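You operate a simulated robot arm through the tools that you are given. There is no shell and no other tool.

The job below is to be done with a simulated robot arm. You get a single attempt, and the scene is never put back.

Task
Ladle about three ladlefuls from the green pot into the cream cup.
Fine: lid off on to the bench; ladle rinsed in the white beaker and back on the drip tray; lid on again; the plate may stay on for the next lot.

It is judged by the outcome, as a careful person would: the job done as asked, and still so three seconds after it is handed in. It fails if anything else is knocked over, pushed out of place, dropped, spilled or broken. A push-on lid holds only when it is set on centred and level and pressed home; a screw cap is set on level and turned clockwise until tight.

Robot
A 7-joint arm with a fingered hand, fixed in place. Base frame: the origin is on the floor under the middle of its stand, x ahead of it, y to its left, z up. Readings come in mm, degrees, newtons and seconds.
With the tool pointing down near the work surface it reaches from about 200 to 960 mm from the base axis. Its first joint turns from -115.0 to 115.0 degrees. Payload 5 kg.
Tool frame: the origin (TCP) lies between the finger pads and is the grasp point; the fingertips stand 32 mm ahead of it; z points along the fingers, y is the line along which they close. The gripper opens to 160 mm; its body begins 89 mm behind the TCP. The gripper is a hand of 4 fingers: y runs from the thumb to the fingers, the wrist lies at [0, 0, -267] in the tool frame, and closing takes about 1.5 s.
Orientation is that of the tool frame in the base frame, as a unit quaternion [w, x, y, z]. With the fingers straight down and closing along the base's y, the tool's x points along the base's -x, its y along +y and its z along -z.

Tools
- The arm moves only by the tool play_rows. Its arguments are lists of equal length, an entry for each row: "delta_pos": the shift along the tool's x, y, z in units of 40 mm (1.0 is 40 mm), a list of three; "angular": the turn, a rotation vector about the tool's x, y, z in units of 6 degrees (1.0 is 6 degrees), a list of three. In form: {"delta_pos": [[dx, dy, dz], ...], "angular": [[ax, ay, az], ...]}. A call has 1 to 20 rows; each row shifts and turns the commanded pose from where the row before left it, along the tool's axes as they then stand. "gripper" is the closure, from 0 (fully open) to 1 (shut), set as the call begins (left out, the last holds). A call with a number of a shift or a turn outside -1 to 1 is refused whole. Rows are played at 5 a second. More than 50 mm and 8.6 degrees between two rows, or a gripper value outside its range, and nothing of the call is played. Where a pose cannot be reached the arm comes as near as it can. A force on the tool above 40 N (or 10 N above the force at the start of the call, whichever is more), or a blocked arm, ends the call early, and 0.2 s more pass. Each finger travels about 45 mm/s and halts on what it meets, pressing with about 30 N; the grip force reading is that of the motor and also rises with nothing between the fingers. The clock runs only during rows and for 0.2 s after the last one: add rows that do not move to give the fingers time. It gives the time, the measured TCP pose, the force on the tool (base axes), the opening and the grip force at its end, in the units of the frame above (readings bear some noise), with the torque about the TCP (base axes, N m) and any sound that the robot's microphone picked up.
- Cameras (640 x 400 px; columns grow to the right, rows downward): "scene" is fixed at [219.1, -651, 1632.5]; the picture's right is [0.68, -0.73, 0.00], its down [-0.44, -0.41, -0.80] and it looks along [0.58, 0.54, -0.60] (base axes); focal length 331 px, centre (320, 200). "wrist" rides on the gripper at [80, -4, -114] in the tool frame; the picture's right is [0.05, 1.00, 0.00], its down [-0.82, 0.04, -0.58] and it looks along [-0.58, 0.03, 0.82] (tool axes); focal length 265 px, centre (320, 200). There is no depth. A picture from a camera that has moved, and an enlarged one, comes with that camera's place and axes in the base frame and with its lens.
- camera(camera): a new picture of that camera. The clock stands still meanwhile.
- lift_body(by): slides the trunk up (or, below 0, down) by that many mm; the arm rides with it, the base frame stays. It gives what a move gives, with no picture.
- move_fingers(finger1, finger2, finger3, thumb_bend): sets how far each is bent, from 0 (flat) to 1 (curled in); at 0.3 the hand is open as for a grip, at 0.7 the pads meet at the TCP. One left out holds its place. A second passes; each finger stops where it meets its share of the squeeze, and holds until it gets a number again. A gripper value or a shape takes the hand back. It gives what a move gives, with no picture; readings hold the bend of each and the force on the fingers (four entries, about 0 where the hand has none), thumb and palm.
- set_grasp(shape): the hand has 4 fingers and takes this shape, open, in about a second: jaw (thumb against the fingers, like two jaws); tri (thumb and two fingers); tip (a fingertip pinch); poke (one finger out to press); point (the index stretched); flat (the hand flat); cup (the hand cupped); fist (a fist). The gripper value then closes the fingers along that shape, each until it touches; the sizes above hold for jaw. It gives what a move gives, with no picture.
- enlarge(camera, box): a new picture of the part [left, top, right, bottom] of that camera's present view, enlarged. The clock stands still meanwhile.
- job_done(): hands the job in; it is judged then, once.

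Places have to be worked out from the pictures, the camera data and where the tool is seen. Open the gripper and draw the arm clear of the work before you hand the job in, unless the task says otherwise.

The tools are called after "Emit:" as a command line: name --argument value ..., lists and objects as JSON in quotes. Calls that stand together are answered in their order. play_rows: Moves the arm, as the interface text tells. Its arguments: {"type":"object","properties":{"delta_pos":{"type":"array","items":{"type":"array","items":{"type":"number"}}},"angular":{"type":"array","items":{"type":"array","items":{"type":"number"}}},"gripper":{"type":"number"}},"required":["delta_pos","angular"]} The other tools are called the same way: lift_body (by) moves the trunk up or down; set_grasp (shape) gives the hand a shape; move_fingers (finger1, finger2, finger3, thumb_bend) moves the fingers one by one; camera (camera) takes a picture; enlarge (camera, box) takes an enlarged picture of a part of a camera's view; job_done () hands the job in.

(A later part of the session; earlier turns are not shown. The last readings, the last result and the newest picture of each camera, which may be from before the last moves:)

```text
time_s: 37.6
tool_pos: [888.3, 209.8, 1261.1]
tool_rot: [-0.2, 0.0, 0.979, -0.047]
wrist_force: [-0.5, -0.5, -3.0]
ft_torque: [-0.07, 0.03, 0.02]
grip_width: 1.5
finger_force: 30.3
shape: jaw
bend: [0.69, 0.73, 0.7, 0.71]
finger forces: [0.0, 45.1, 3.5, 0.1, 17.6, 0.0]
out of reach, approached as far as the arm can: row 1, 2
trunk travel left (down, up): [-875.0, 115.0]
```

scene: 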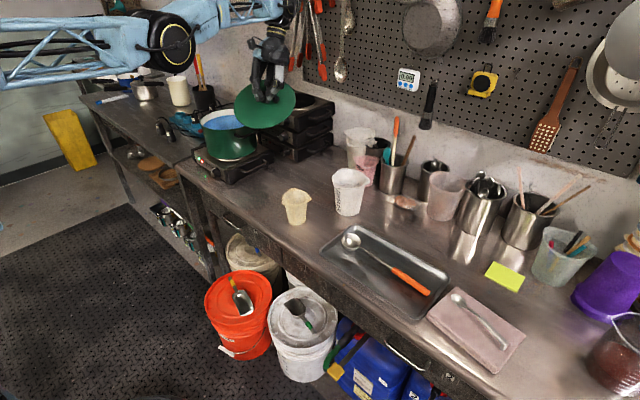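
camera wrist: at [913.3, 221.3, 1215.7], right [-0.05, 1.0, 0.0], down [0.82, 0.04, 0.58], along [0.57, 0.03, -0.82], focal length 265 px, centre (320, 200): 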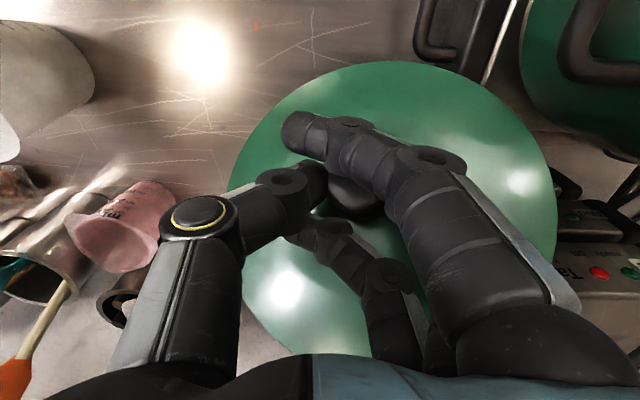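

The wrist is still exactly on the stretched sphere (my pivot kept it there). I'll now combine a rotation with an extra ~12 mm inward wrist shift in the same row so the solver can bend the elbow.

Emit:
play_rows --delta_pos '[[0.98, -0.2, 0.1], [0, 0, 0]]' --angular '[[0.22, 0.95, 0], [0, 0, 0]]'

```text
time_s: 38.2
tool_pos: [873.0, 208.3, 1273.4]
tool_rot: [-0.236, 0.001, 0.97, -0.054]
wrist_force: [-0.4, -0.4, -2.9]
ft_torque: [-0.1, 0.04, -0.02]
grip_width: 1.3
finger_force: 29.9
shape: jaw
bend: [0.69, 0.73, 0.7, 0.71]
finger forces: [0.1, 45.0, 3.5, 0.1, 17.3, 0.0]
out of reach, approached as far as the arm can: row 1
trunk travel left (down, up): [-875.0, 115.0]
```

Not converged. I'll try the opposite: rotate back toward vertical while keeping the TCP from moving outward, so the wrist is pulled inward.

Emit:
play_rows --delta_pos '[[-0.35, 0.08, 0.0], [-0.35, 0.08, 0.0], [0, 0, 0]]' --angular '[[-0.22, -0.95, 0], [-0.22, -0.95, 0], [0, 0, 0]]'

```text
time_s: 39.0
tool_pos: [900.1, 214.1, 1263.9]
tool_rot: [-0.175, 0.0, 0.984, -0.041]
wrist_force: [0.2, -0.7, -1.3]
ft_torque: [-0.05, 0.02, 0.03]
grip_width: 1.4
finger_force: 29.5
shape: jaw
bend: [0.69, 0.73, 0.7, 0.71]
finger forces: [0.1, 44.2, 3.5, 0.1, 17.3, 0.1]
out of reach, approached as far as the arm can: row 1, 2
trunk travel left (down, up): [-875.0, 115.0]
```

I'll probe other directions: inward steps combined with twist about the tool axis and sideways roll (each undone by the next row), to see which lets the elbow bend.

Emit:
play_rows --delta_pos '[[0.5, -0.1, 0.2], [0.5, -0.1, 0.2], [0.5, -0.1, 0.2], [0.5, -0.1, 0.2], [0, 0, 0]]' --angular '[[0, 0, 1], [0, 0, -1], [1, 0, 0], [-1, 0, 0], [0, 0, 0]]'

```text
time_s: 40.2
tool_pos: [898.0, 222.7, 1261.6]
tool_rot: [-0.176, 0.0, 0.984, -0.042]
wrist_force: [0.1, 1.3, -3.1]
ft_torque: [-0.11, 0.02, 0.01]
grip_width: 1.4
finger_force: 29.8
shape: jaw
bend: [0.69, 0.73, 0.7, 0.71]
finger forces: [0.0, 44.3, 3.1, 0.0, 17.3, 0.1]
out of reach, approached as far as the arm can: row 1, 2, 3, 4
trunk travel left (down, up): [-875.0, 115.0]
```

Every inward combination is refused. Let me test whether the arm can go slightly further outward, to learn which side of full stretch the elbow is on (the lid is high and clear of everything).

Emit:
play_rows --delta_pos '[[-0.23, 0.06, -0.1], [-0.23, 0.06, -0.1], [0, 0, 0]]' --angular '[[0, 0, 0], [0, 0, 0], [0, 0, 0]]'

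Emit:
camera --camera "wrist"

Emit:
camera --camera "scene"

```text
time_s: 41.0
tool_pos: [901.3, 222.7, 1262.7]
tool_rot: [-0.175, 0.0, 0.984, -0.041]
wrist_force: [-0.1, 0.4, -2.2]
ft_torque: [-0.07, 0.01, 0.01]
grip_width: 1.2
finger_force: 30.2
shape: jaw
bend: [0.69, 0.73, 0.7, 0.71]
finger forces: [0.0, 43.9, 3.2, 0.0, 17.3, 0.0]
out of reach, approached as far as the arm can: row 1, 2
trunk travel left (down, up): [-875.0, 115.0]
```

```text
taken
camera wrist: at [864.7, 228.3, 1397.7], right [-0.06, 1.0, -0.06], down [0.96, 0.08, 0.26], along [0.26, -0.04, -0.96], focal length 265 px, centre (320, 200)
```

wrist: 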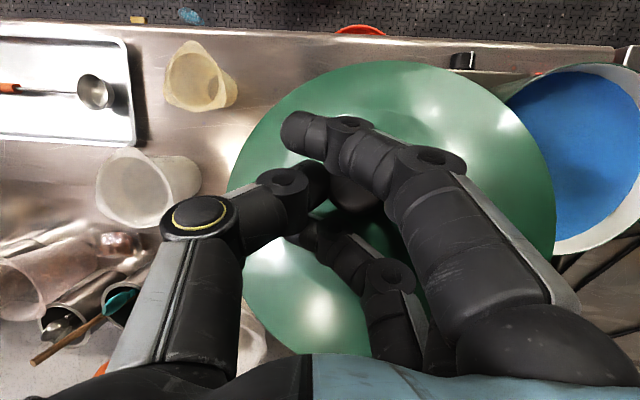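

```text
taken
```

scene: 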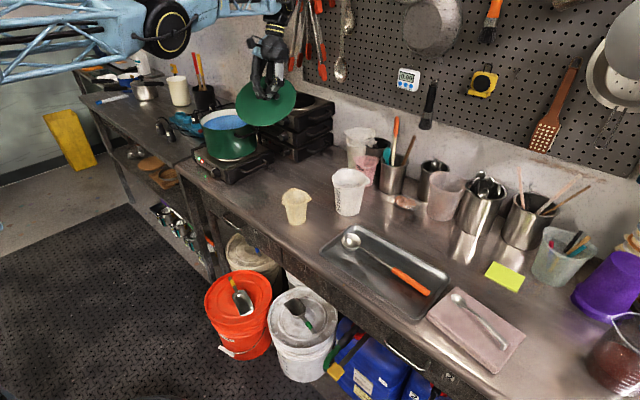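

Outward is also blocked, but the picture shows the elbow moved up toward the straight line: it had been on the hyper-extended (lower) side where inward is blocked by its stop. Now at full stretch, I'll rotate the fingers inward with a slight inward shift so the elbow crosses to its upper side.

Emit:
play_rows --delta_pos '[[-0.3, 0.07, -0.12], [0.8, -0.18, 0.05], [0.85, -0.18, 0.08], [0.9, -0.18, 0.1], [0, 0, 0]]' --angular '[[0, 0, 0], [0.22, 0.95, 0], [0.22, 0.95, 0], [0.22, 0.95, 0], [0, 0, 0]]'

Emit:
camera --camera "scene"

```text
time_s: 42.2
tool_pos: [811.7, 197.7, 1304.2]
tool_rot: [-0.319, 0.001, 0.945, -0.072]
wrist_force: [0.4, -1.1, -2.2]
ft_torque: [0.07, -0.02, -0.1]
grip_width: 1.5
finger_force: 30.3
shape: jaw
bend: [0.69, 0.73, 0.7, 0.71]
finger forces: [0.0, 38.7, 3.0, 0.0, 17.5, 0.0]
out of reach, approached as far as the arm can: row 1, 2
trunk travel left (down, up): [-875.0, 115.0]
```

```text
taken
```

scene: 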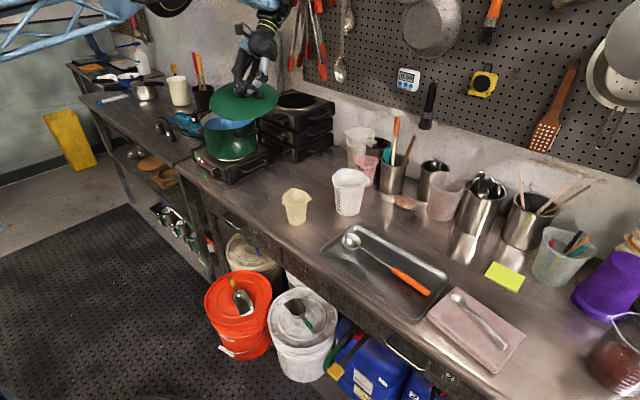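

The elbow has flipped to its proper side and the arm is free again; with the hand tilted 38° the lid also looks nearly level. Let me check the lid's attitude closely.

Emit:
enlarge --camera "scene" --box '[180, 50, 340, 180]'

Emit:
camera --camera "wrist"

```text
3.08 times, centred on (260, 115) of scene
camera zoom: at [219.1, -651.0, 1632.5], right [0.68, -0.73, 0.0], down [-0.44, -0.41, -0.8], along [0.58, 0.54, -0.6], focal length 1018 px, centre (505, 462)
```

zoom: 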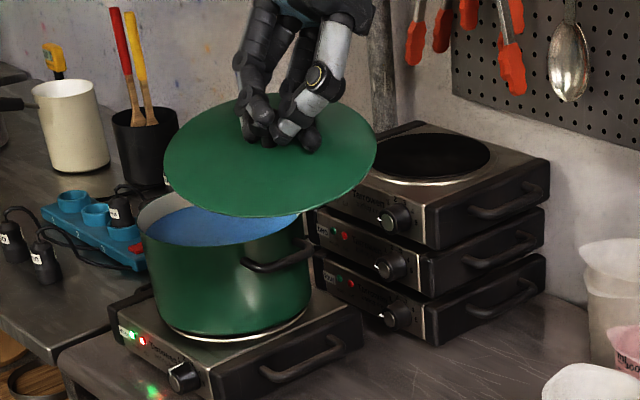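

```text
taken
camera wrist: at [814.9, 212.5, 1441.6], right [-0.09, 0.99, -0.11], down [1.0, 0.08, -0.04], along [-0.03, -0.11, -0.99], focal length 265 px, centre (320, 200)
```

wrist: 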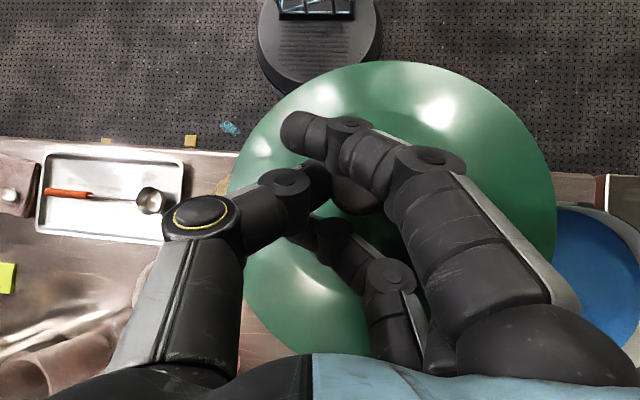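

The lid is about 15° off level leaning toward −x/−y. I'll first pull the arm further inside its reach, then rotate the hand back to about 20° tilt with the TCP fixed, keeping the elbow well flexed.

Emit:
play_rows --delta_pos '[[0.19, -0.047, 0.154], [0.19, -0.047, 0.154], [0.19, -0.047, 0.154], [0, 0, 0], [0, 0, 0], [0, 0, 0], [0, 0, 0]]' --angular '[[0, 0, 0], [0, 0, 0], [0, 0, 0], [-0.2, -0.87, 0], [-0.2, -0.87, 0], [-0.2, -0.87, 0], [0, 0, 0]]'

```text
time_s: 43.8
tool_pos: [783.6, 196.5, 1300.6]
tool_rot: [-0.187, -0.001, 0.981, -0.044]
wrist_force: [-0.3, -0.1, -3.6]
ft_torque: [-0.11, 0.05, -0.07]
grip_width: 1.3
finger_force: 29.8
shape: jaw
bend: [0.69, 0.72, 0.7, 0.72]
finger forces: [0.0, 37.2, 2.8, 0.1, 17.2, 0.0]
trunk travel left (down, up): [-875.0, 115.0]
```

The arm is well inside its workspace now. I'll lower the trunk 250 mm so the wrist can work at bench height without stretching.

Emit:
lift_body --by -250

Emit:
camera --camera "scene"

Emit:
camera --camera "wrist"

```text
time_s: 46.4
tool_pos: [783.5, 195.6, 1052.5]
tool_rot: [-0.187, -0.001, 0.981, -0.044]
wrist_force: [0.4, -0.1, -3.0]
ft_torque: [-0.04, -0.02, 0.02]
grip_width: 1.5
finger_force: 30.5
shape: jaw
bend: [0.69, 0.72, 0.7, 0.72]
finger forces: [0.1, 37.2, 2.8, 0.1, 17.2, 0.0]
trunk travel left (down, up): [-625.0, 365.0]
```

```text
taken
```

scene: 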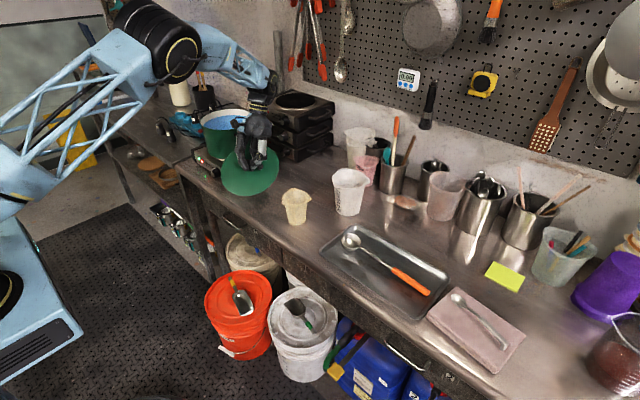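

```text
taken
camera wrist: at [748.5, 202.1, 1187.0], right [-0.06, 1.0, -0.07], down [0.97, 0.08, 0.23], along [0.24, -0.05, -0.97], focal length 265 px, centre (320, 200)
```

wrist: 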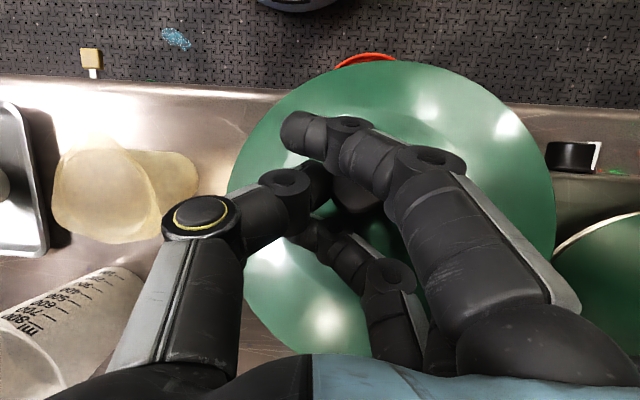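

The elbow is up and the lid is above the clear bench area. I'll move out to about x=840, y=176 and down to TCP z≈1010, still above contact.

Emit:
play_rows --delta_pos '[[-0.42, -0.11, 0.113], [-0.42, -0.11, 0.113], [-0.42, -0.11, 0.113], [-0.42, -0.11, 0.113], [0, 0, 0]]' --angular '[[0, 0, 0], [0, 0, 0], [0, 0, 0], [0, 0, 0], [0, 0, 0]]'

Emit:
enlarge --camera "scene" --box '[180, 90, 380, 230]'

Emit:
camera --camera "wrist"

```text
time_s: 47.6
tool_pos: [838.6, 175.4, 1011.4]
tool_rot: [-0.187, 0.0, 0.981, -0.043]
wrist_force: [0.6, -0.3, -2.5]
ft_torque: [-0.06, 0.01, -0.03]
grip_width: 1.4
finger_force: 30.7
shape: jaw
bend: [0.69, 0.72, 0.7, 0.72]
finger forces: [0.0, 37.2, 2.9, 0.0, 17.2, 0.0]
trunk travel left (down, up): [-625.0, 365.0]
```

```text
2.86 times, centred on (280, 160) of scene
camera zoom: at [219.1, -651.0, 1632.5], right [0.68, -0.73, 0.0], down [-0.44, -0.41, -0.8], along [0.58, 0.54, -0.6], focal length 945 px, centre (434, 314)
```

zoom: 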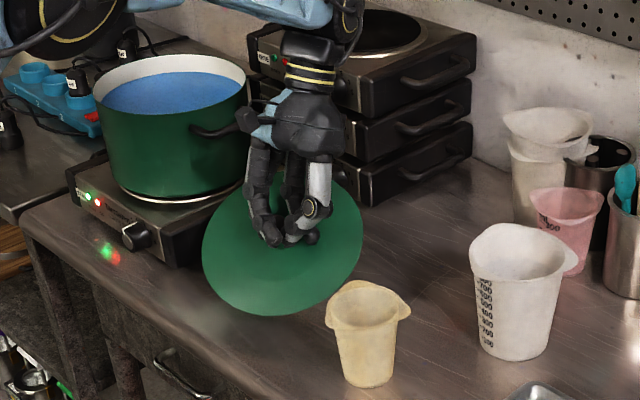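

```text
taken
camera wrist: at [804.6, 182.2, 1147.0], right [-0.06, 1.0, -0.07], down [0.97, 0.08, 0.23], along [0.24, -0.05, -0.97], focal length 265 px, centre (320, 200)
```

wrist: 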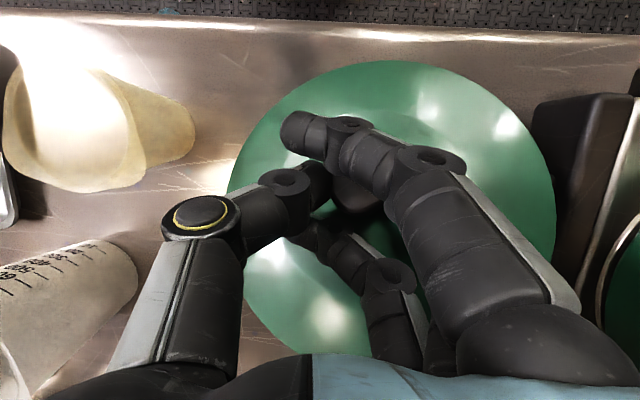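

The lid's +y edge is near the hotplate handle (y≈322), so I'll shift 17 mm toward −y and lower to just above first contact.

Emit:
play_rows --delta_pos '[[-0.006, -0.42, 0.037], [-0.147, 0.034, 0.37], [0, 0, 0]]' --angular '[[0, 0, 0], [0, 0, 0], [0, 0, 0]]'

Emit:
enlarge --camera "scene" --box '[200, 110, 340, 210]'

```text
time_s: 48.4
tool_pos: [840.1, 159.2, 996.2]
tool_rot: [-0.187, 0.0, 0.981, -0.044]
wrist_force: [-0.5, -0.4, -2.1]
ft_torque: [-0.08, 0.0, 0.0]
grip_width: 1.5
finger_force: 29.7
shape: jaw
bend: [0.69, 0.72, 0.7, 0.72]
finger forces: [0.0, 37.3, 2.8, 0.1, 17.2, 0.0]
trunk travel left (down, up): [-625.0, 365.0]
```

```text
4.00 times, centred on (270, 160) of scene
camera zoom: at [219.1, -651.0, 1632.5], right [0.68, -0.73, 0.0], down [-0.44, -0.41, -0.8], along [0.58, 0.54, -0.6], focal length 1324 px, centre (520, 360)
```

zoom: 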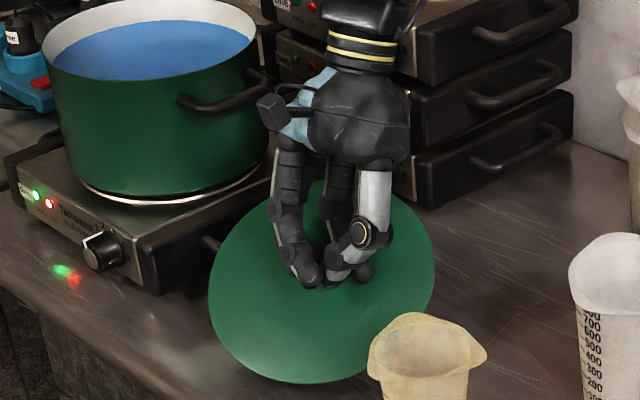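

Edge is close to the bench. I'll lower in 4 mm steps and watch the force for first contact.

Emit:
play_rows --delta_pos '[[-0.037, 0.008, 0.0925], [-0.037, 0.008, 0.0925], [-0.037, 0.008, 0.0925], [-0.037, 0.008, 0.0925], [0, 0, 0]]' --angular '[[0, 0, 0], [0, 0, 0], [0, 0, 0], [0, 0, 0], [0, 0, 0]]'

```text
time_s: 49.6
tool_pos: [838.6, 158.9, 978.7]
tool_rot: [-0.187, 0.0, 0.981, -0.044]
wrist_force: [0.4, -0.4, -2.6]
ft_torque: [-0.03, 0.06, 0.01]
grip_width: 1.8
finger_force: 29.6
shape: jaw
bend: [0.69, 0.72, 0.7, 0.72]
finger forces: [0.0, 37.4, 2.8, 0.0, 17.1, 0.0]
trunk travel left (down, up): [-625.0, 365.0]
```

No contact yet at TCP z=979; continuing down in small steps.

Emit:
play_rows --delta_pos '[[-0.037, 0.008, 0.0925], [-0.037, 0.008, 0.0925], [-0.037, 0.008, 0.0925], [0, 0, 0]]' --angular '[[0, 0, 0], [0, 0, 0], [0, 0, 0], [0, 0, 0]]'

Emit:
enlarge --camera "scene" --box '[200, 110, 340, 210]'

```text
time_s: 50.6
tool_pos: [838.2, 158.0, 968.1]
tool_rot: [-0.187, 0.0, 0.981, -0.044]
wrist_force: [1.6, 0.7, 3.1]
ft_torque: [-0.12, 0.29, -0.01]
grip_width: 2.0
finger_force: 29.9
shape: jaw
bend: [0.69, 0.72, 0.7, 0.73]
finger forces: [0.1, 57.2, 3.8, 0.0, 18.7, 0.1]
trunk travel left (down, up): [-625.0, 365.0]
```

```text
4.00 times, centred on (270, 160) of scene
camera zoom: at [219.1, -651.0, 1632.5], right [0.68, -0.73, 0.0], down [-0.44, -0.41, -0.8], along [0.58, 0.54, -0.6], focal length 1324 px, centre (520, 360)
```

zoom: 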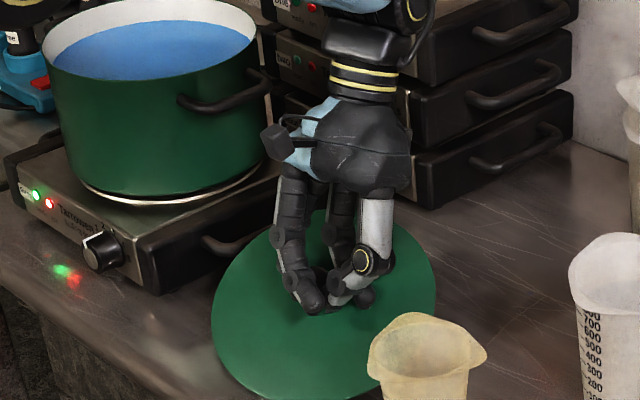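

The lower edge has touched (≈6 N). I'll keep lowering with a slight outward drag so the lid lies down flat in the grip.

Emit:
play_rows --delta_pos '[[-0.083, 0.008, 0.074], [-0.083, 0.008, 0.074], [-0.083, 0.008, 0.074], [0, 0, 0]]' --angular '[[0, 0, 0], [0, 0, 0], [0, 0, 0], [0, 0, 0]]'

Emit:
enlarge --camera "scene" --box '[200, 110, 340, 210]'

```text
time_s: 51.6
tool_pos: [845.5, 158.7, 957.6]
tool_rot: [-0.186, 0.0, 0.982, -0.044]
wrist_force: [4.1, 1.0, 8.8]
ft_torque: [0.05, 0.67, -0.1]
grip_width: 2.9
finger_force: 29.8
shape: jaw
bend: [0.69, 0.73, 0.7, 0.74]
finger forces: [0.1, 95.3, 0.9, 0.0, 19.6, 0.1]
trunk travel left (down, up): [-625.0, 365.0]
```

```text
4.00 times, centred on (270, 160) of scene
camera zoom: at [219.1, -651.0, 1632.5], right [0.68, -0.73, 0.0], down [-0.44, -0.41, -0.8], along [0.58, 0.54, -0.6], focal length 1324 px, centre (520, 360)
```

zoom: 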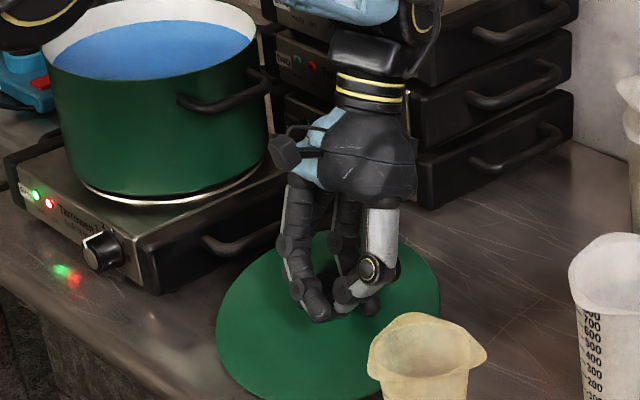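

The lid is flattening (about 13° left) and forces are small. Continuing down with the outward drag.

Emit:
play_rows --delta_pos '[[-0.1, 0.008, 0.065], [-0.1, 0.008, 0.065], [-0.1, 0.008, 0.065], [0, 0, 0]]' --angular '[[0, 0, 0], [0, 0, 0], [0, 0, 0], [0, 0, 0]]'

Emit:
enlarge --camera "scene" --box '[200, 110, 340, 210]'

```text
time_s: 52.6
tool_pos: [852.7, 157.9, 943.9]
tool_rot: [-0.187, -0.001, 0.981, -0.044]
wrist_force: [-2.4, 0.6, 4.0]
ft_torque: [-0.22, 0.62, -0.07]
grip_width: 2.9
finger_force: 30.4
shape: jaw
bend: [0.69, 0.73, 0.69, 0.74]
finger forces: [0.0, 90.9, 0.1, 0.0, 20.0, 0.0]
trunk travel left (down, up): [-625.0, 365.0]
```

```text
4.00 times, centred on (270, 160) of scene
camera zoom: at [219.1, -651.0, 1632.5], right [0.68, -0.73, 0.0], down [-0.44, -0.41, -0.8], along [0.58, 0.54, -0.6], focal length 1324 px, centre (520, 360)
```

zoom: 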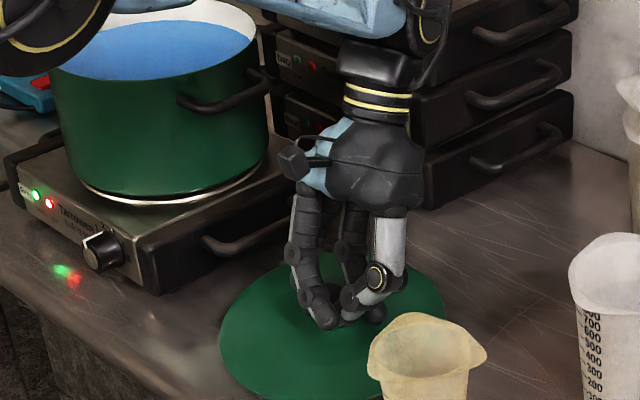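

Almost flat (about 5° left). A few more millimetres down.

Emit:
play_rows --delta_pos '[[-0.08, 0.008, 0.06], [-0.08, 0.008, 0.06], [0, 0, 0]]' --angular '[[0, 0, 0], [0, 0, 0], [0, 0, 0]]'

Emit:
enlarge --camera "scene" --box '[200, 110, 340, 210]'

Emit:
camera --camera "wrist"

```text
time_s: 53.4
tool_pos: [856.3, 159.1, 938.8]
tool_rot: [-0.186, 0.0, 0.982, -0.044]
wrist_force: [-2.5, 0.2, 2.8]
ft_torque: [-0.22, 0.48, -0.13]
grip_width: 3.0
finger_force: 29.8
shape: jaw
bend: [0.69, 0.72, 0.69, 0.74]
finger forces: [0.0, 93.7, 0.1, 0.0, 19.6, 0.0]
trunk travel left (down, up): [-625.0, 365.0]
```

```text
4.00 times, centred on (270, 160) of scene
camera zoom: at [219.1, -651.0, 1632.5], right [0.68, -0.73, 0.0], down [-0.44, -0.41, -0.8], along [0.58, 0.54, -0.6], focal length 1324 px, centre (520, 360)
```

zoom: 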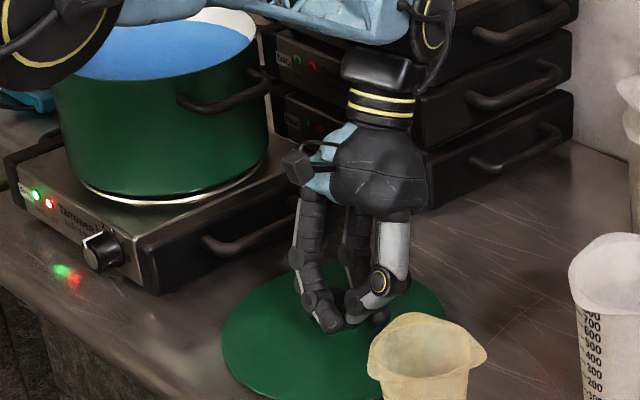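

```text
taken
camera wrist: at [822.9, 165.2, 1072.6], right [-0.06, 1.0, -0.07], down [0.97, 0.08, 0.23], along [0.24, -0.05, -0.97], focal length 265 px, centre (320, 200)
```

wrist: 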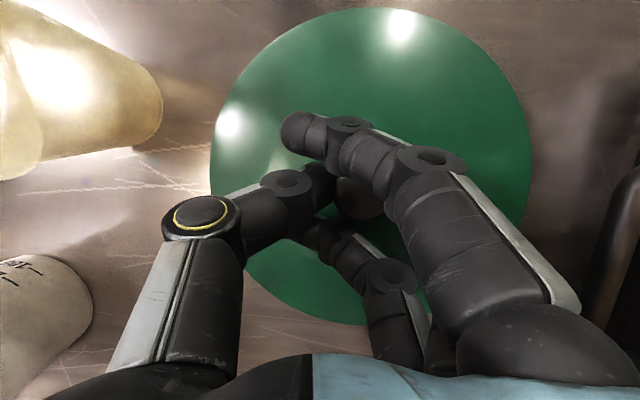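

Nearly flat. I'll go down another ~5 mm until the force rises with flat contact.

Emit:
play_rows --delta_pos '[[-0.03, 0.004, 0.058], [-0.03, 0.004, 0.058], [0, 0, 0]]' --angular '[[0, 0, 0], [0, 0, 0], [0, 0, 0]]'

Emit:
enlarge --camera "scene" --box '[220, 150, 330, 220]'

```text
time_s: 54.2
tool_pos: [858.9, 159.0, 932.6]
tool_rot: [-0.186, 0.0, 0.982, -0.043]
wrist_force: [1.0, 2.8, 5.3]
ft_torque: [-0.26, 0.57, -0.21]
grip_width: 3.5
finger_force: 30.3
shape: jaw
bend: [0.69, 0.72, 0.69, 0.75]
finger forces: [0.0, 109.5, 0.1, 0.0, 20.0, 0.1]
trunk travel left (down, up): [-625.0, 365.0]
```

```text
5.71 times, centred on (275, 185) of scene
camera zoom: at [219.1, -651.0, 1632.5], right [0.68, -0.73, 0.0], down [-0.44, -0.41, -0.8], along [0.58, 0.54, -0.6], focal length 1891 px, centre (577, 286)
```

zoom: 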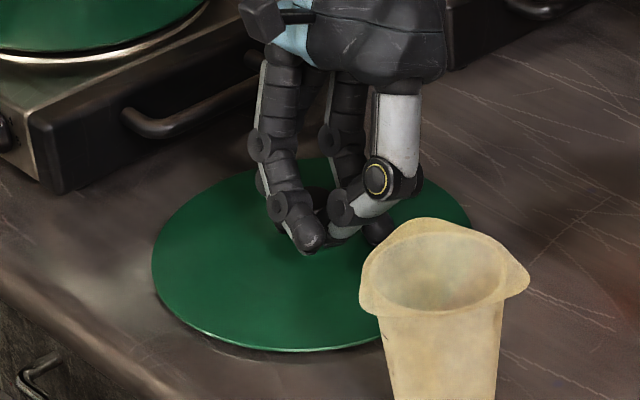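

The lid rests essentially flat on the bench. I'll open the fingers to release the knob.

Emit:
play_rows --delta_pos '[[0, 0, 0], [0, 0, 0], [0, 0, 0], [0, 0, 0], [0, 0, 0], [0, 0, 0], [0, 0, 0], [0, 0, 0]]' --angular '[[0, 0, 0], [0, 0, 0], [0, 0, 0], [0, 0, 0], [0, 0, 0], [0, 0, 0], [0, 0, 0], [0, 0, 0]]' --gripper 0.3

Emit:
enlarge --camera "scene" --box '[200, 120, 340, 220]'

Emit:
camera --camera "wrist"

```text
time_s: 56.0
tool_pos: [856.3, 158.3, 933.6]
tool_rot: [-0.186, 0.0, 0.982, -0.043]
wrist_force: [6.5, -5.8, 39.4]
ft_torque: [0.88, -1.12, -0.3]
grip_width: 103.4
finger_force: 0.1
shape: jaw
bend: [0.67, 0.67, 0.8, 0.63]
finger forces: [0.0, 0.1, 38.3, 0.0, 0.0, 0.0]
trunk travel left (down, up): [-625.0, 365.0]
```

```text
4.00 times, centred on (270, 170) of scene
camera zoom: at [219.1, -651.0, 1632.5], right [0.68, -0.73, 0.0], down [-0.44, -0.41, -0.8], along [0.58, 0.54, -0.6], focal length 1324 px, centre (520, 320)
```

zoom: 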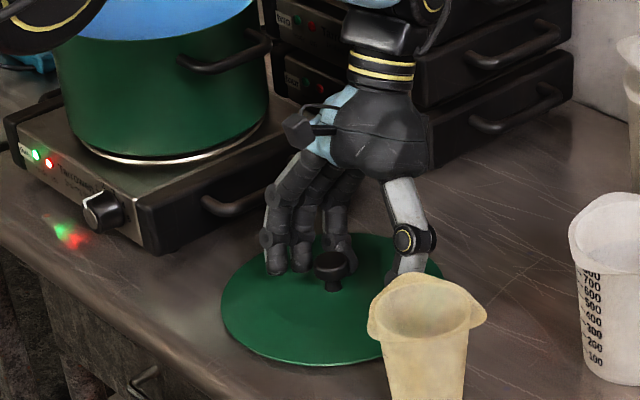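

```text
taken
camera wrist: at [822.1, 164.1, 1070.1], right [-0.06, 1.0, -0.07], down [0.97, 0.08, 0.24], along [0.24, -0.05, -0.97], focal length 265 px, centre (320, 200)
```

wrist: 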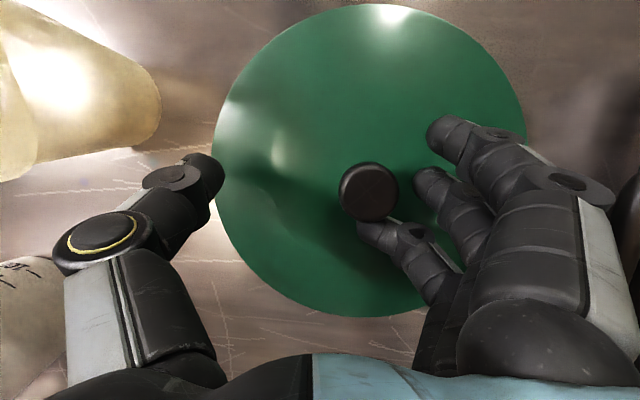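

The lid is down flat. One opened finger is pressing on it (39 N), so I'll raise the hand straight up right away.

Emit:
play_rows --delta_pos '[[0.09, -0.02, -0.23], [0.18, -0.043, -0.46], [0.27, -0.06, -0.69], [0.36, -0.086, -0.92], [0.36, -0.086, -0.92], [0, 0, 0]]' --angular '[[0, 0, 0], [0, 0, 0], [0, 0, 0], [0, 0, 0], [0, 0, 0], [0, 0, 0]]'

Emit:
camera --camera "scene"

Emit:
camera --camera "wrist"

```text
time_s: 57.4
tool_pos: [856.5, 157.4, 1070.0]
tool_rot: [-0.187, 0.0, 0.981, -0.043]
wrist_force: [0.3, -0.2, 0.3]
ft_torque: [-0.03, 0.04, -0.01]
grip_width: 111.5
finger_force: 0.1
shape: jaw
bend: [0.67, 0.67, 0.67, 0.63]
finger forces: [0.0, 0.0, 0.0, 0.0, 0.0, 0.0]
trunk travel left (down, up): [-625.0, 365.0]
```

```text
taken
```

scene: 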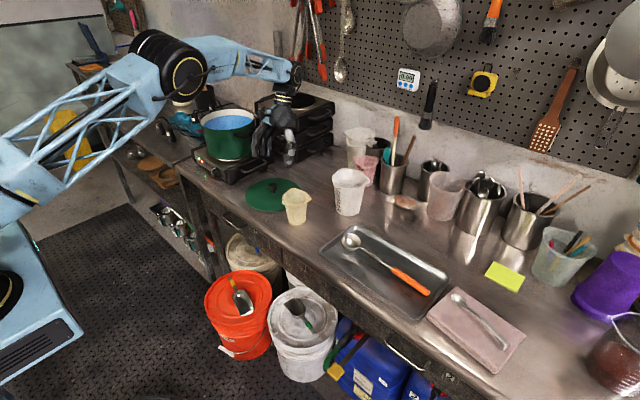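

```text
taken
camera wrist: at [824.0, 164.2, 1205.6], right [-0.06, 1.0, -0.07], down [0.97, 0.08, 0.23], along [0.24, -0.05, -0.97], focal length 265 px, centre (320, 200)
```

wrist: 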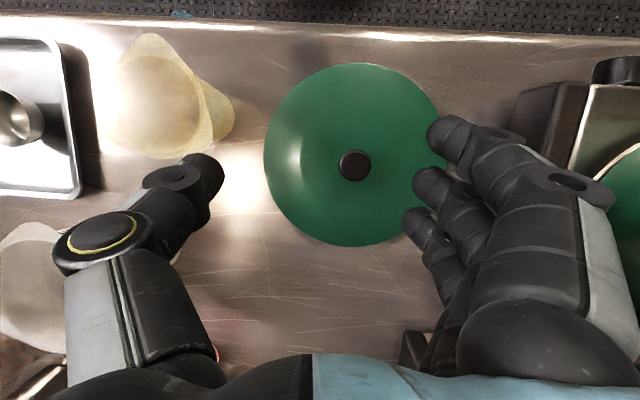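

The lid lies flat on the bench at about (854, 184), clear of cup and hotplate. Next: untilt the hand and travel across to above the ladle handle.

Emit:
play_rows --delta_pos '[[0, 0, -0.1], [0, 0, -0.1], [0, 0, -0.1], [0, 0, -0.1], [0.11, -0.995, 0], [0.11, -0.995, 0], [0.11, -0.995, 0], [0.11, -0.995, 0], [0.11, -0.995, 0], [0.11, -0.995, 0], [0.11, -0.995, 0], [0.11, -0.995, 0], [0.11, -0.995, 0], [0.11, -0.995, 0], [0.11, -0.995, 0], [0.11, -0.995, 0], [0.11, -0.995, 0], [0.11, -0.995, 0], [0.11, -0.995, 0], [0, 0, 0]]' --angular '[[-0.21, -0.906, 0], [-0.21, -0.906, 0], [-0.21, -0.906, 0], [-0.21, -0.906, 0], [0, 0, 0], [0, 0, 0], [0, 0, 0], [0, 0, 0], [0, 0, 0], [0, 0, 0], [0, 0, 0], [0, 0, 0], [0, 0, 0], [0, 0, 0], [0, 0, 0], [0, 0, 0], [0, 0, 0], [0, 0, 0], [0, 0, 0], [0, 0, 0]]'

Emit:
camera --camera "scene"

```text
time_s: 61.6
tool_pos: [794.3, -438.6, 1087.3]
tool_rot: [0.002, 0.001, 1.0, 0.0]
wrist_force: [-0.4, -0.4, -0.7]
ft_torque: [-0.05, -0.02, 0.01]
grip_width: 111.6
finger_force: 0.0
shape: jaw
bend: [0.67, 0.67, 0.67, 0.63]
finger forces: [0.0, 0.1, 0.0, 0.0, 0.0, 0.0]
trunk travel left (down, up): [-625.0, 365.0]
```

```text
taken
```

scene: 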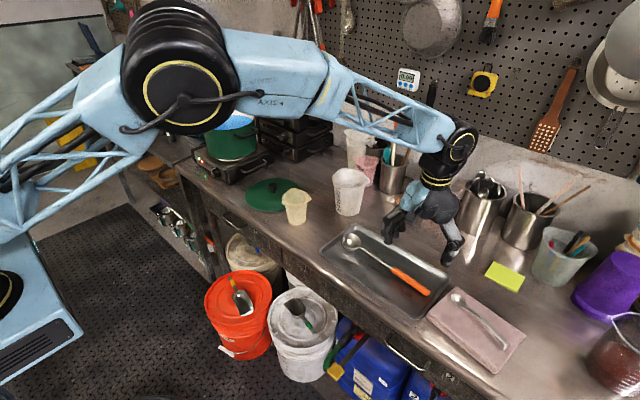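

The hand is near the ladle handle. I'll twist it 90° about its axis so the fingers close across the handle with the bowl to the tool's −x side.

Emit:
play_rows --delta_pos '[[0, 0, 0], [0, 0, 0], [0, 0, 0], [0, 0, 0], [0, 0, 0], [0, 0, 0], [0, 0, 0], [0, 0, 0], [0, 0, 0], [0, 0, 0], [0, 0, 0], [0, 0, 0], [0, 0, 0], [0, 0, 0], [0, 0, 0], [0, 0, 0]]' --angular '[[0, 0, -1], [0, 0, -1], [0, 0, -1], [0, 0, -1], [0, 0, -1], [0, 0, -1], [0, 0, -1], [0, 0, -1], [0, 0, -1], [0, 0, -1], [0, 0, -1], [0, 0, -1], [0, 0, -1], [0, 0, -1], [0, 0, -1], [0, 0, 0]]'

Emit:
camera --camera "wrist"

Emit:
camera --camera "scene"

```text
time_s: 65.0
tool_pos: [796.1, -439.6, 1085.0]
tool_rot: [0.002, -0.669, 0.744, 0.0]
wrist_force: [0.7, 0.0, 0.4]
ft_torque: [-0.05, 0.01, -0.02]
grip_width: 111.7
finger_force: 0.1
shape: jaw
bend: [0.67, 0.67, 0.67, 0.63]
finger forces: [0.0, 0.0, 0.0, 0.1, 0.0, 0.0]
out of reach, approached as far as the arm can: row 15
trunk travel left (down, up): [-625.0, 365.0]
```

```text
taken
camera wrist: at [789.6, -519.4, 1199.3], right [-1.0, 0.05, 0.0], down [0.04, 0.81, 0.58], along [0.03, 0.58, -0.82], focal length 265 px, centre (320, 200)
```

wrist: 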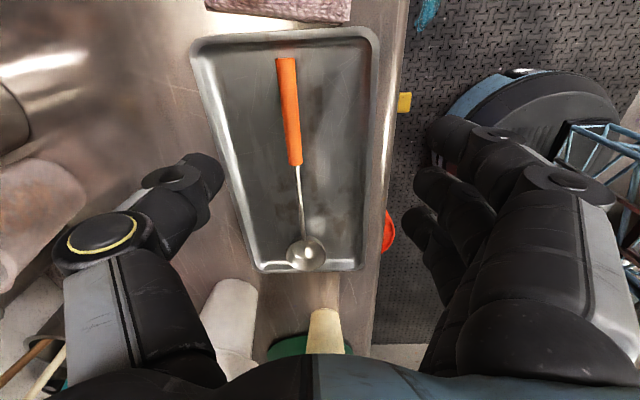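

```text
taken
```

scene: 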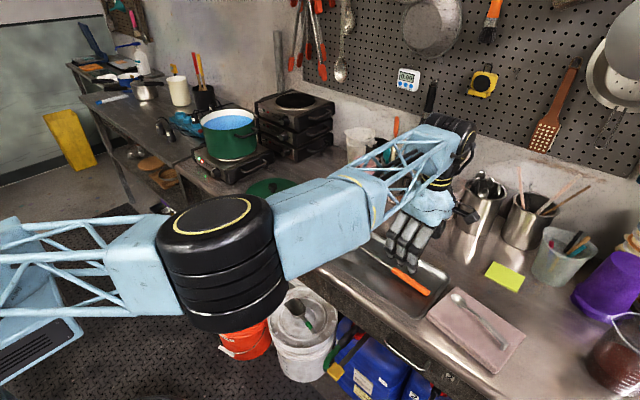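

Twist stopped at 84°, which is close enough (handle runs along y at x≈829, from y≈-482 to -361). I'll move so the handle sits between thumb and fingers and come down to TCP z≈990.

Emit:
play_rows --delta_pos '[[-0.029, -0.274, 0.594], [-0.029, -0.274, 0.594], [-0.029, -0.274, 0.594], [-0.029, -0.274, 0.594], [0, 0, 0]]' --angular '[[0, 0, 0], [0, 0, 0], [0, 0, 0], [0, 0, 0], [0, 0, 0]]'

Emit:
camera --camera "wrist"

Emit:
enlarge --camera "scene" --box '[310, 130, 500, 330]'

```text
time_s: 66.2
tool_pos: [813.3, -439.0, 1046.4]
tool_rot: [0.001, -0.668, 0.744, 0.0]
wrist_force: [-0.3, 0.5, -0.1]
ft_torque: [0.02, -0.01, 0.0]
grip_width: 112.1
finger_force: 0.1
shape: jaw
bend: [0.67, 0.67, 0.67, 0.63]
finger forces: [0.1, 0.0, 0.0, 0.0, 0.1, 0.0]
out of reach, approached as far as the arm can: row 2, 3, 4
trunk travel left (down, up): [-625.0, 365.0]
```

```text
taken
camera wrist: at [808.2, -519.3, 1159.8], right [-1.0, 0.05, 0.0], down [0.04, 0.81, 0.58], along [0.03, 0.58, -0.82], focal length 265 px, centre (320, 200)
```

wrist: 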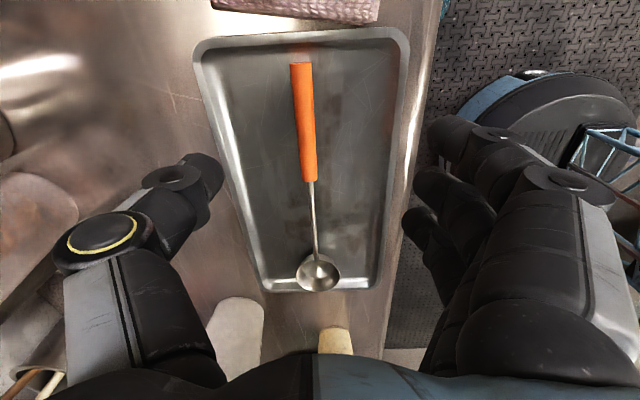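

```text
2.00 times, centred on (405, 230) of scene
camera zoom: at [219.1, -651.0, 1632.5], right [0.68, -0.73, 0.0], down [-0.44, -0.41, -0.8], along [0.58, 0.54, -0.6], focal length 662 px, centre (150, 140)
```

zoom: 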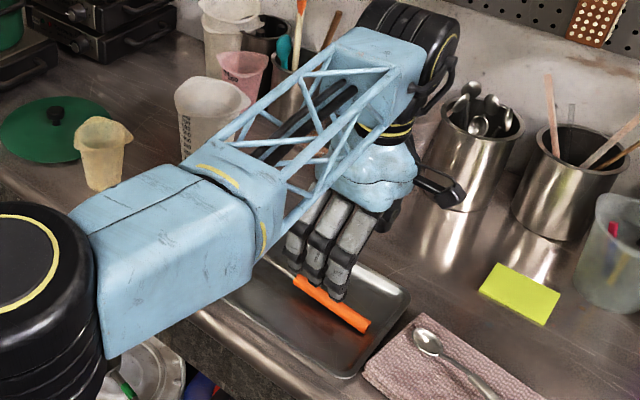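

The twist limit interferes with the approach, so I'll back the twist off by 9° (the fingers can conform to a slightly angled handle) and come in a bit nearer the bowl, at y≈-425.

Emit:
play_rows --delta_pos '[[0, 0, 0], [0, 0, 0], [-0.166, -0.169, 0.47], [-0.166, -0.169, 0.47], [-0.166, -0.169, 0.47], [0, 0, 0]]' --angular '[[0, 0, 0.75], [0, 0, 0.75], [0, 0, 0], [0, 0, 0], [0, 0, 0], [0, 0, 0]]'

Emit:
camera --camera "wrist"

Emit:
camera --camera "scene"

```text
time_s: 67.6
tool_pos: [837.5, -424.3, 989.8]
tool_rot: [0.002, -0.609, 0.793, 0.0]
wrist_force: [0.5, 0.4, 0.0]
ft_torque: [-0.01, 0.01, -0.02]
grip_width: 111.7
finger_force: 0.0
shape: jaw
bend: [0.67, 0.67, 0.67, 0.63]
finger forces: [0.1, 0.0, 0.1, 0.0, 0.0, 0.0]
trunk travel left (down, up): [-625.0, 365.0]
```

```text
taken
camera wrist: at [820.2, -503.4, 1103.7], right [-0.98, 0.21, 0.0], down [0.17, 0.8, 0.58], along [0.12, 0.56, -0.82], focal length 265 px, centre (320, 200)
```

wrist: 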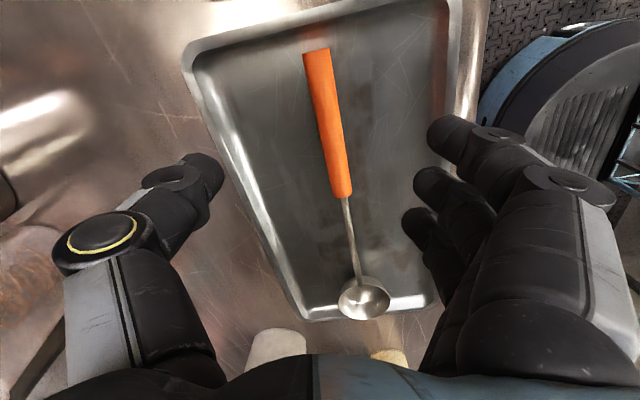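

```text
taken
```

scene: 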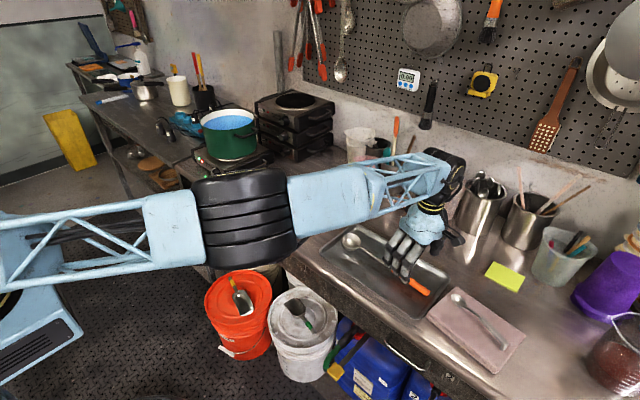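

Handle is at x≈828 beneath the hand, slightly toward the fingers, good. I'll descend to TCP z≈932 with the hand open.

Emit:
play_rows --delta_pos '[[0, 0, 0.5], [0, 0, 0.5], [0, 0, 0.44], [0, 0, 0]]' --angular '[[0, 0, 0], [0, 0, 0], [0, 0, 0], [0, 0, 0]]'

Emit:
camera --camera "wrist"

Emit:
enlarge --camera "scene" --box '[340, 190, 460, 320]'

```text
time_s: 68.6
tool_pos: [838.6, -424.3, 932.5]
tool_rot: [0.001, -0.609, 0.793, -0.001]
wrist_force: [0.1, -0.4, -0.5]
ft_torque: [0.01, 0.01, 0.0]
grip_width: 111.8
finger_force: 0.1
shape: jaw
bend: [0.67, 0.67, 0.67, 0.63]
finger forces: [0.1, 0.0, 0.0, 0.0, 0.0, 0.0]
trunk travel left (down, up): [-625.0, 365.0]
```

```text
taken
camera wrist: at [820.2, -502.8, 1046.0], right [-0.98, 0.21, 0.0], down [0.17, 0.8, 0.58], along [0.12, 0.57, -0.82], focal length 265 px, centre (320, 200)
```

wrist: 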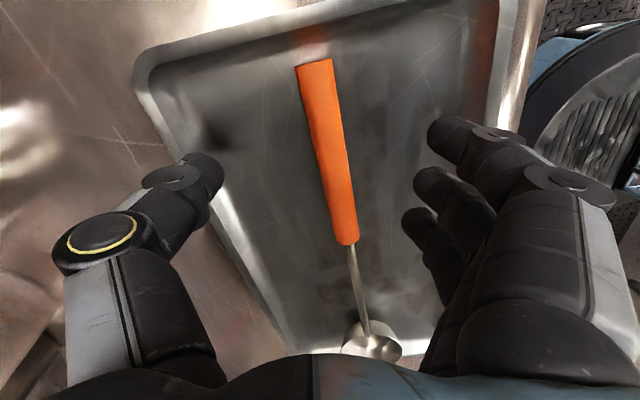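

```text
3.08 times, centred on (400, 255) of scene
camera zoom: at [219.1, -651.0, 1632.5], right [0.68, -0.73, 0.0], down [-0.44, -0.41, -0.8], along [0.58, 0.54, -0.6], focal length 1018 px, centre (74, 31)
```

zoom: 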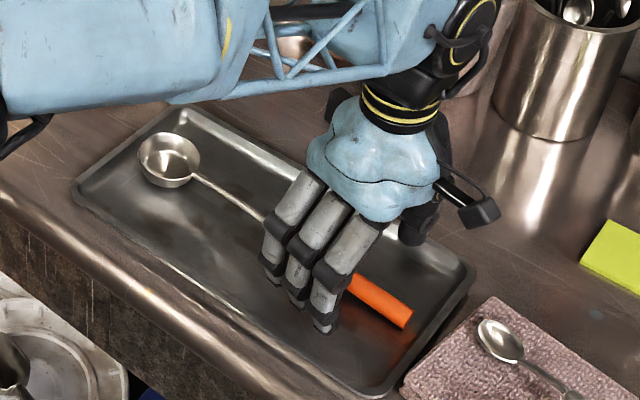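

The handle lies between thumb and fingers. I'll close part-way (about 55 mm), which lifts the tips, and check height.

Emit:
play_rows --delta_pos '[[0, 0, 0], [0, 0, 0], [0, 0, 0], [0, 0, 0], [0, 0, 0], [0, 0, 0]]' --angular '[[0, 0, 0], [0, 0, 0], [0, 0, 0], [0, 0, 0], [0, 0, 0], [0, 0, 0]]' --gripper 0.65

Emit:
camera --camera "wrist"

Emit:
enlarge --camera "scene" --box '[340, 190, 460, 320]'

```text
time_s: 70.0
tool_pos: [838.9, -423.9, 933.0]
tool_rot: [0.002, -0.609, 0.793, -0.001]
wrist_force: [-0.6, -0.3, 0.5]
ft_torque: [-0.04, 0.01, -0.01]
grip_width: 56.5
finger_force: 0.0
shape: jaw
bend: [0.73, 0.73, 0.73, 0.7]
finger forces: [0.0, 0.1, 0.0, 0.0, 0.0, 0.0]
trunk travel left (down, up): [-625.0, 365.0]
```

```text
taken
camera wrist: at [820.2, -502.6, 1046.0], right [-0.98, 0.21, 0.0], down [0.17, 0.8, 0.58], along [0.12, 0.57, -0.82], focal length 265 px, centre (320, 200)
```

wrist: 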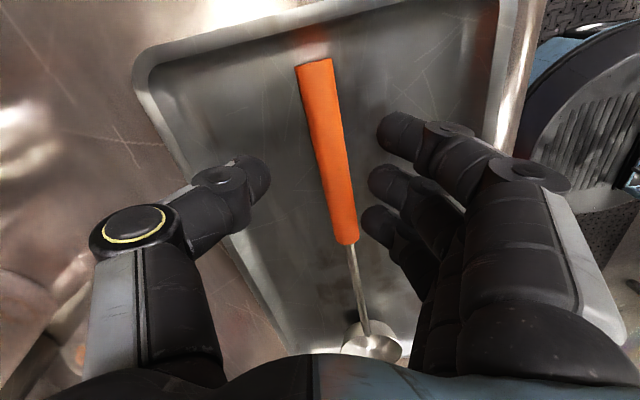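

```text
3.08 times, centred on (400, 255) of scene
camera zoom: at [219.1, -651.0, 1632.5], right [0.68, -0.73, 0.0], down [-0.44, -0.41, -0.8], along [0.58, 0.54, -0.6], focal length 1018 px, centre (74, 31)
```

zoom: 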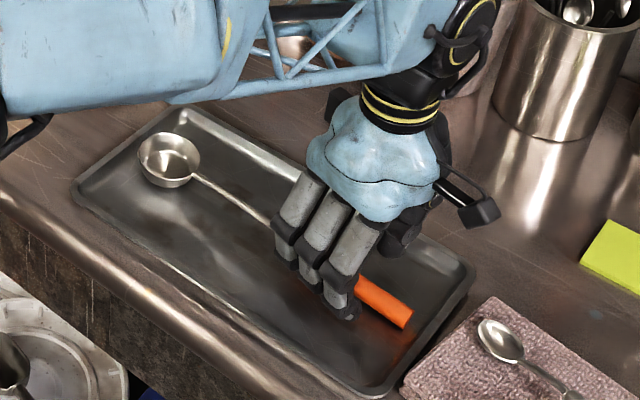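

No contact yet at 56 mm opening. I'll lower a further 14 mm in small steps and watch the force.

Emit:
play_rows --delta_pos '[[0, 0, 0.12], [0, 0, 0.12], [0, 0, 0.1], [0, 0, 0]]' --angular '[[0, 0, 0], [0, 0, 0], [0, 0, 0], [0, 0, 0]]'

```text
time_s: 71.0
tool_pos: [838.4, -424.1, 918.4]
tool_rot: [0.002, -0.609, 0.793, -0.001]
wrist_force: [-0.1, 0.4, 0.3]
ft_torque: [0.0, 0.01, 0.02]
grip_width: 56.8
finger_force: 0.1
shape: jaw
bend: [0.73, 0.73, 0.73, 0.7]
finger forces: [0.1, 0.0, 0.0, 0.0, 0.1, 0.0]
trunk travel left (down, up): [-625.0, 365.0]
```

Still free at z=918; lowering a few more millimetres.

Emit:
play_rows --delta_pos '[[0, 0, 0.1], [0, 0, 0.1], [0, 0, 0]]' --angular '[[0, 0, 0], [0, 0, 0], [0, 0, 0]]'

Emit:
enlarge --camera "scene" --box '[360, 230, 450, 310]'

```text
time_s: 71.8
tool_pos: [838.1, -423.7, 915.5]
tool_rot: [0.003, -0.608, 0.794, -0.004]
wrist_force: [-3.9, 1.1, 39.5]
ft_torque: [0.31, 1.19, 0.0]
grip_width: 57.8
finger_force: 0.0
shape: jaw
bend: [0.74, 0.74, 0.74, 0.7]
finger forces: [11.7, 11.5, 11.6, 0.0, 4.5, 0.0]
trunk travel left (down, up): [-625.0, 365.0]
```

```text
5.00 times, centred on (405, 270) of scene
camera zoom: at [219.1, -651.0, 1632.5], right [0.68, -0.73, 0.0], down [-0.44, -0.41, -0.8], along [0.58, 0.54, -0.6], focal length 1654 px, centre (-105, -150)
```

zoom: 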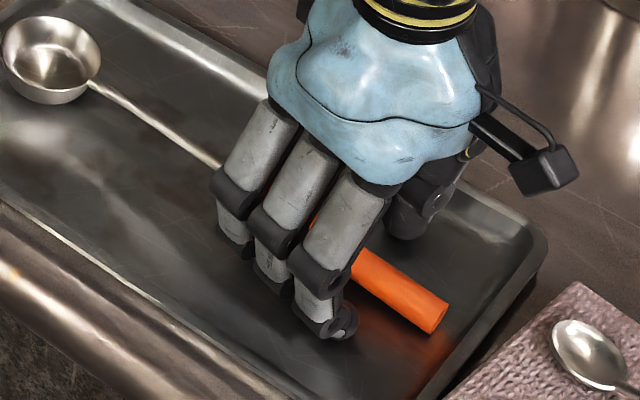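

The tips touched the tray (39 N) at z≈915. I'll back up 5 mm and close fully on the handle.

Emit:
play_rows --delta_pos '[[0, 0, -0.12], [0, 0, 0], [0, 0, 0], [0, 0, 0], [0, 0, 0], [0, 0, 0], [0, 0, 0], [0, 0, 0]]' --angular '[[0, 0, 0], [0, 0, 0], [0, 0, 0], [0, 0, 0], [0, 0, 0], [0, 0, 0], [0, 0, 0], [0, 0, 0]]' --gripper 1.0

Emit:
camera --camera "wrist"

Emit:
enlarge --camera "scene" --box '[330, 210, 450, 310]'

```text
time_s: 73.6
tool_pos: [838.3, -423.8, 916.7]
tool_rot: [0.002, -0.608, 0.794, -0.001]
wrist_force: [-2.3, 1.1, 7.9]
ft_torque: [0.24, 0.18, 0.03]
grip_width: 24.1
finger_force: 30.2
shape: jaw
bend: [0.74, 0.73, 0.73, 0.72]
finger forces: [5.7, 8.2, 15.9, 0.0, 22.4, 0.1]
trunk travel left (down, up): [-625.0, 365.0]
```

```text
taken
camera wrist: at [819.9, -502.7, 1029.7], right [-0.98, 0.21, 0.0], down [0.17, 0.8, 0.58], along [0.12, 0.57, -0.82], focal length 265 px, centre (320, 200)
```

wrist: 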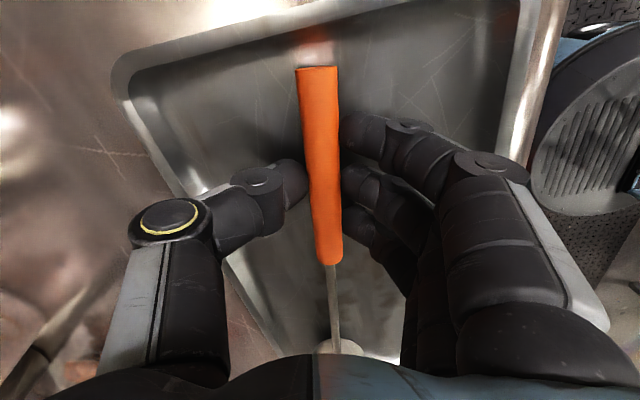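

```text
4.00 times, centred on (390, 260) of scene
camera zoom: at [219.1, -651.0, 1632.5], right [0.68, -0.73, 0.0], down [-0.44, -0.41, -0.8], along [0.58, 0.54, -0.6], focal length 1324 px, centre (40, -40)
```

zoom: 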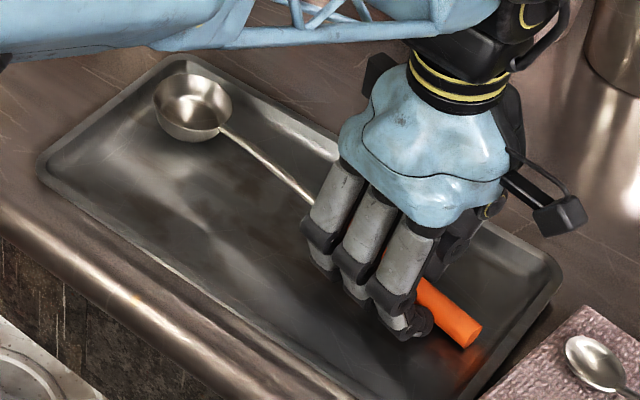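

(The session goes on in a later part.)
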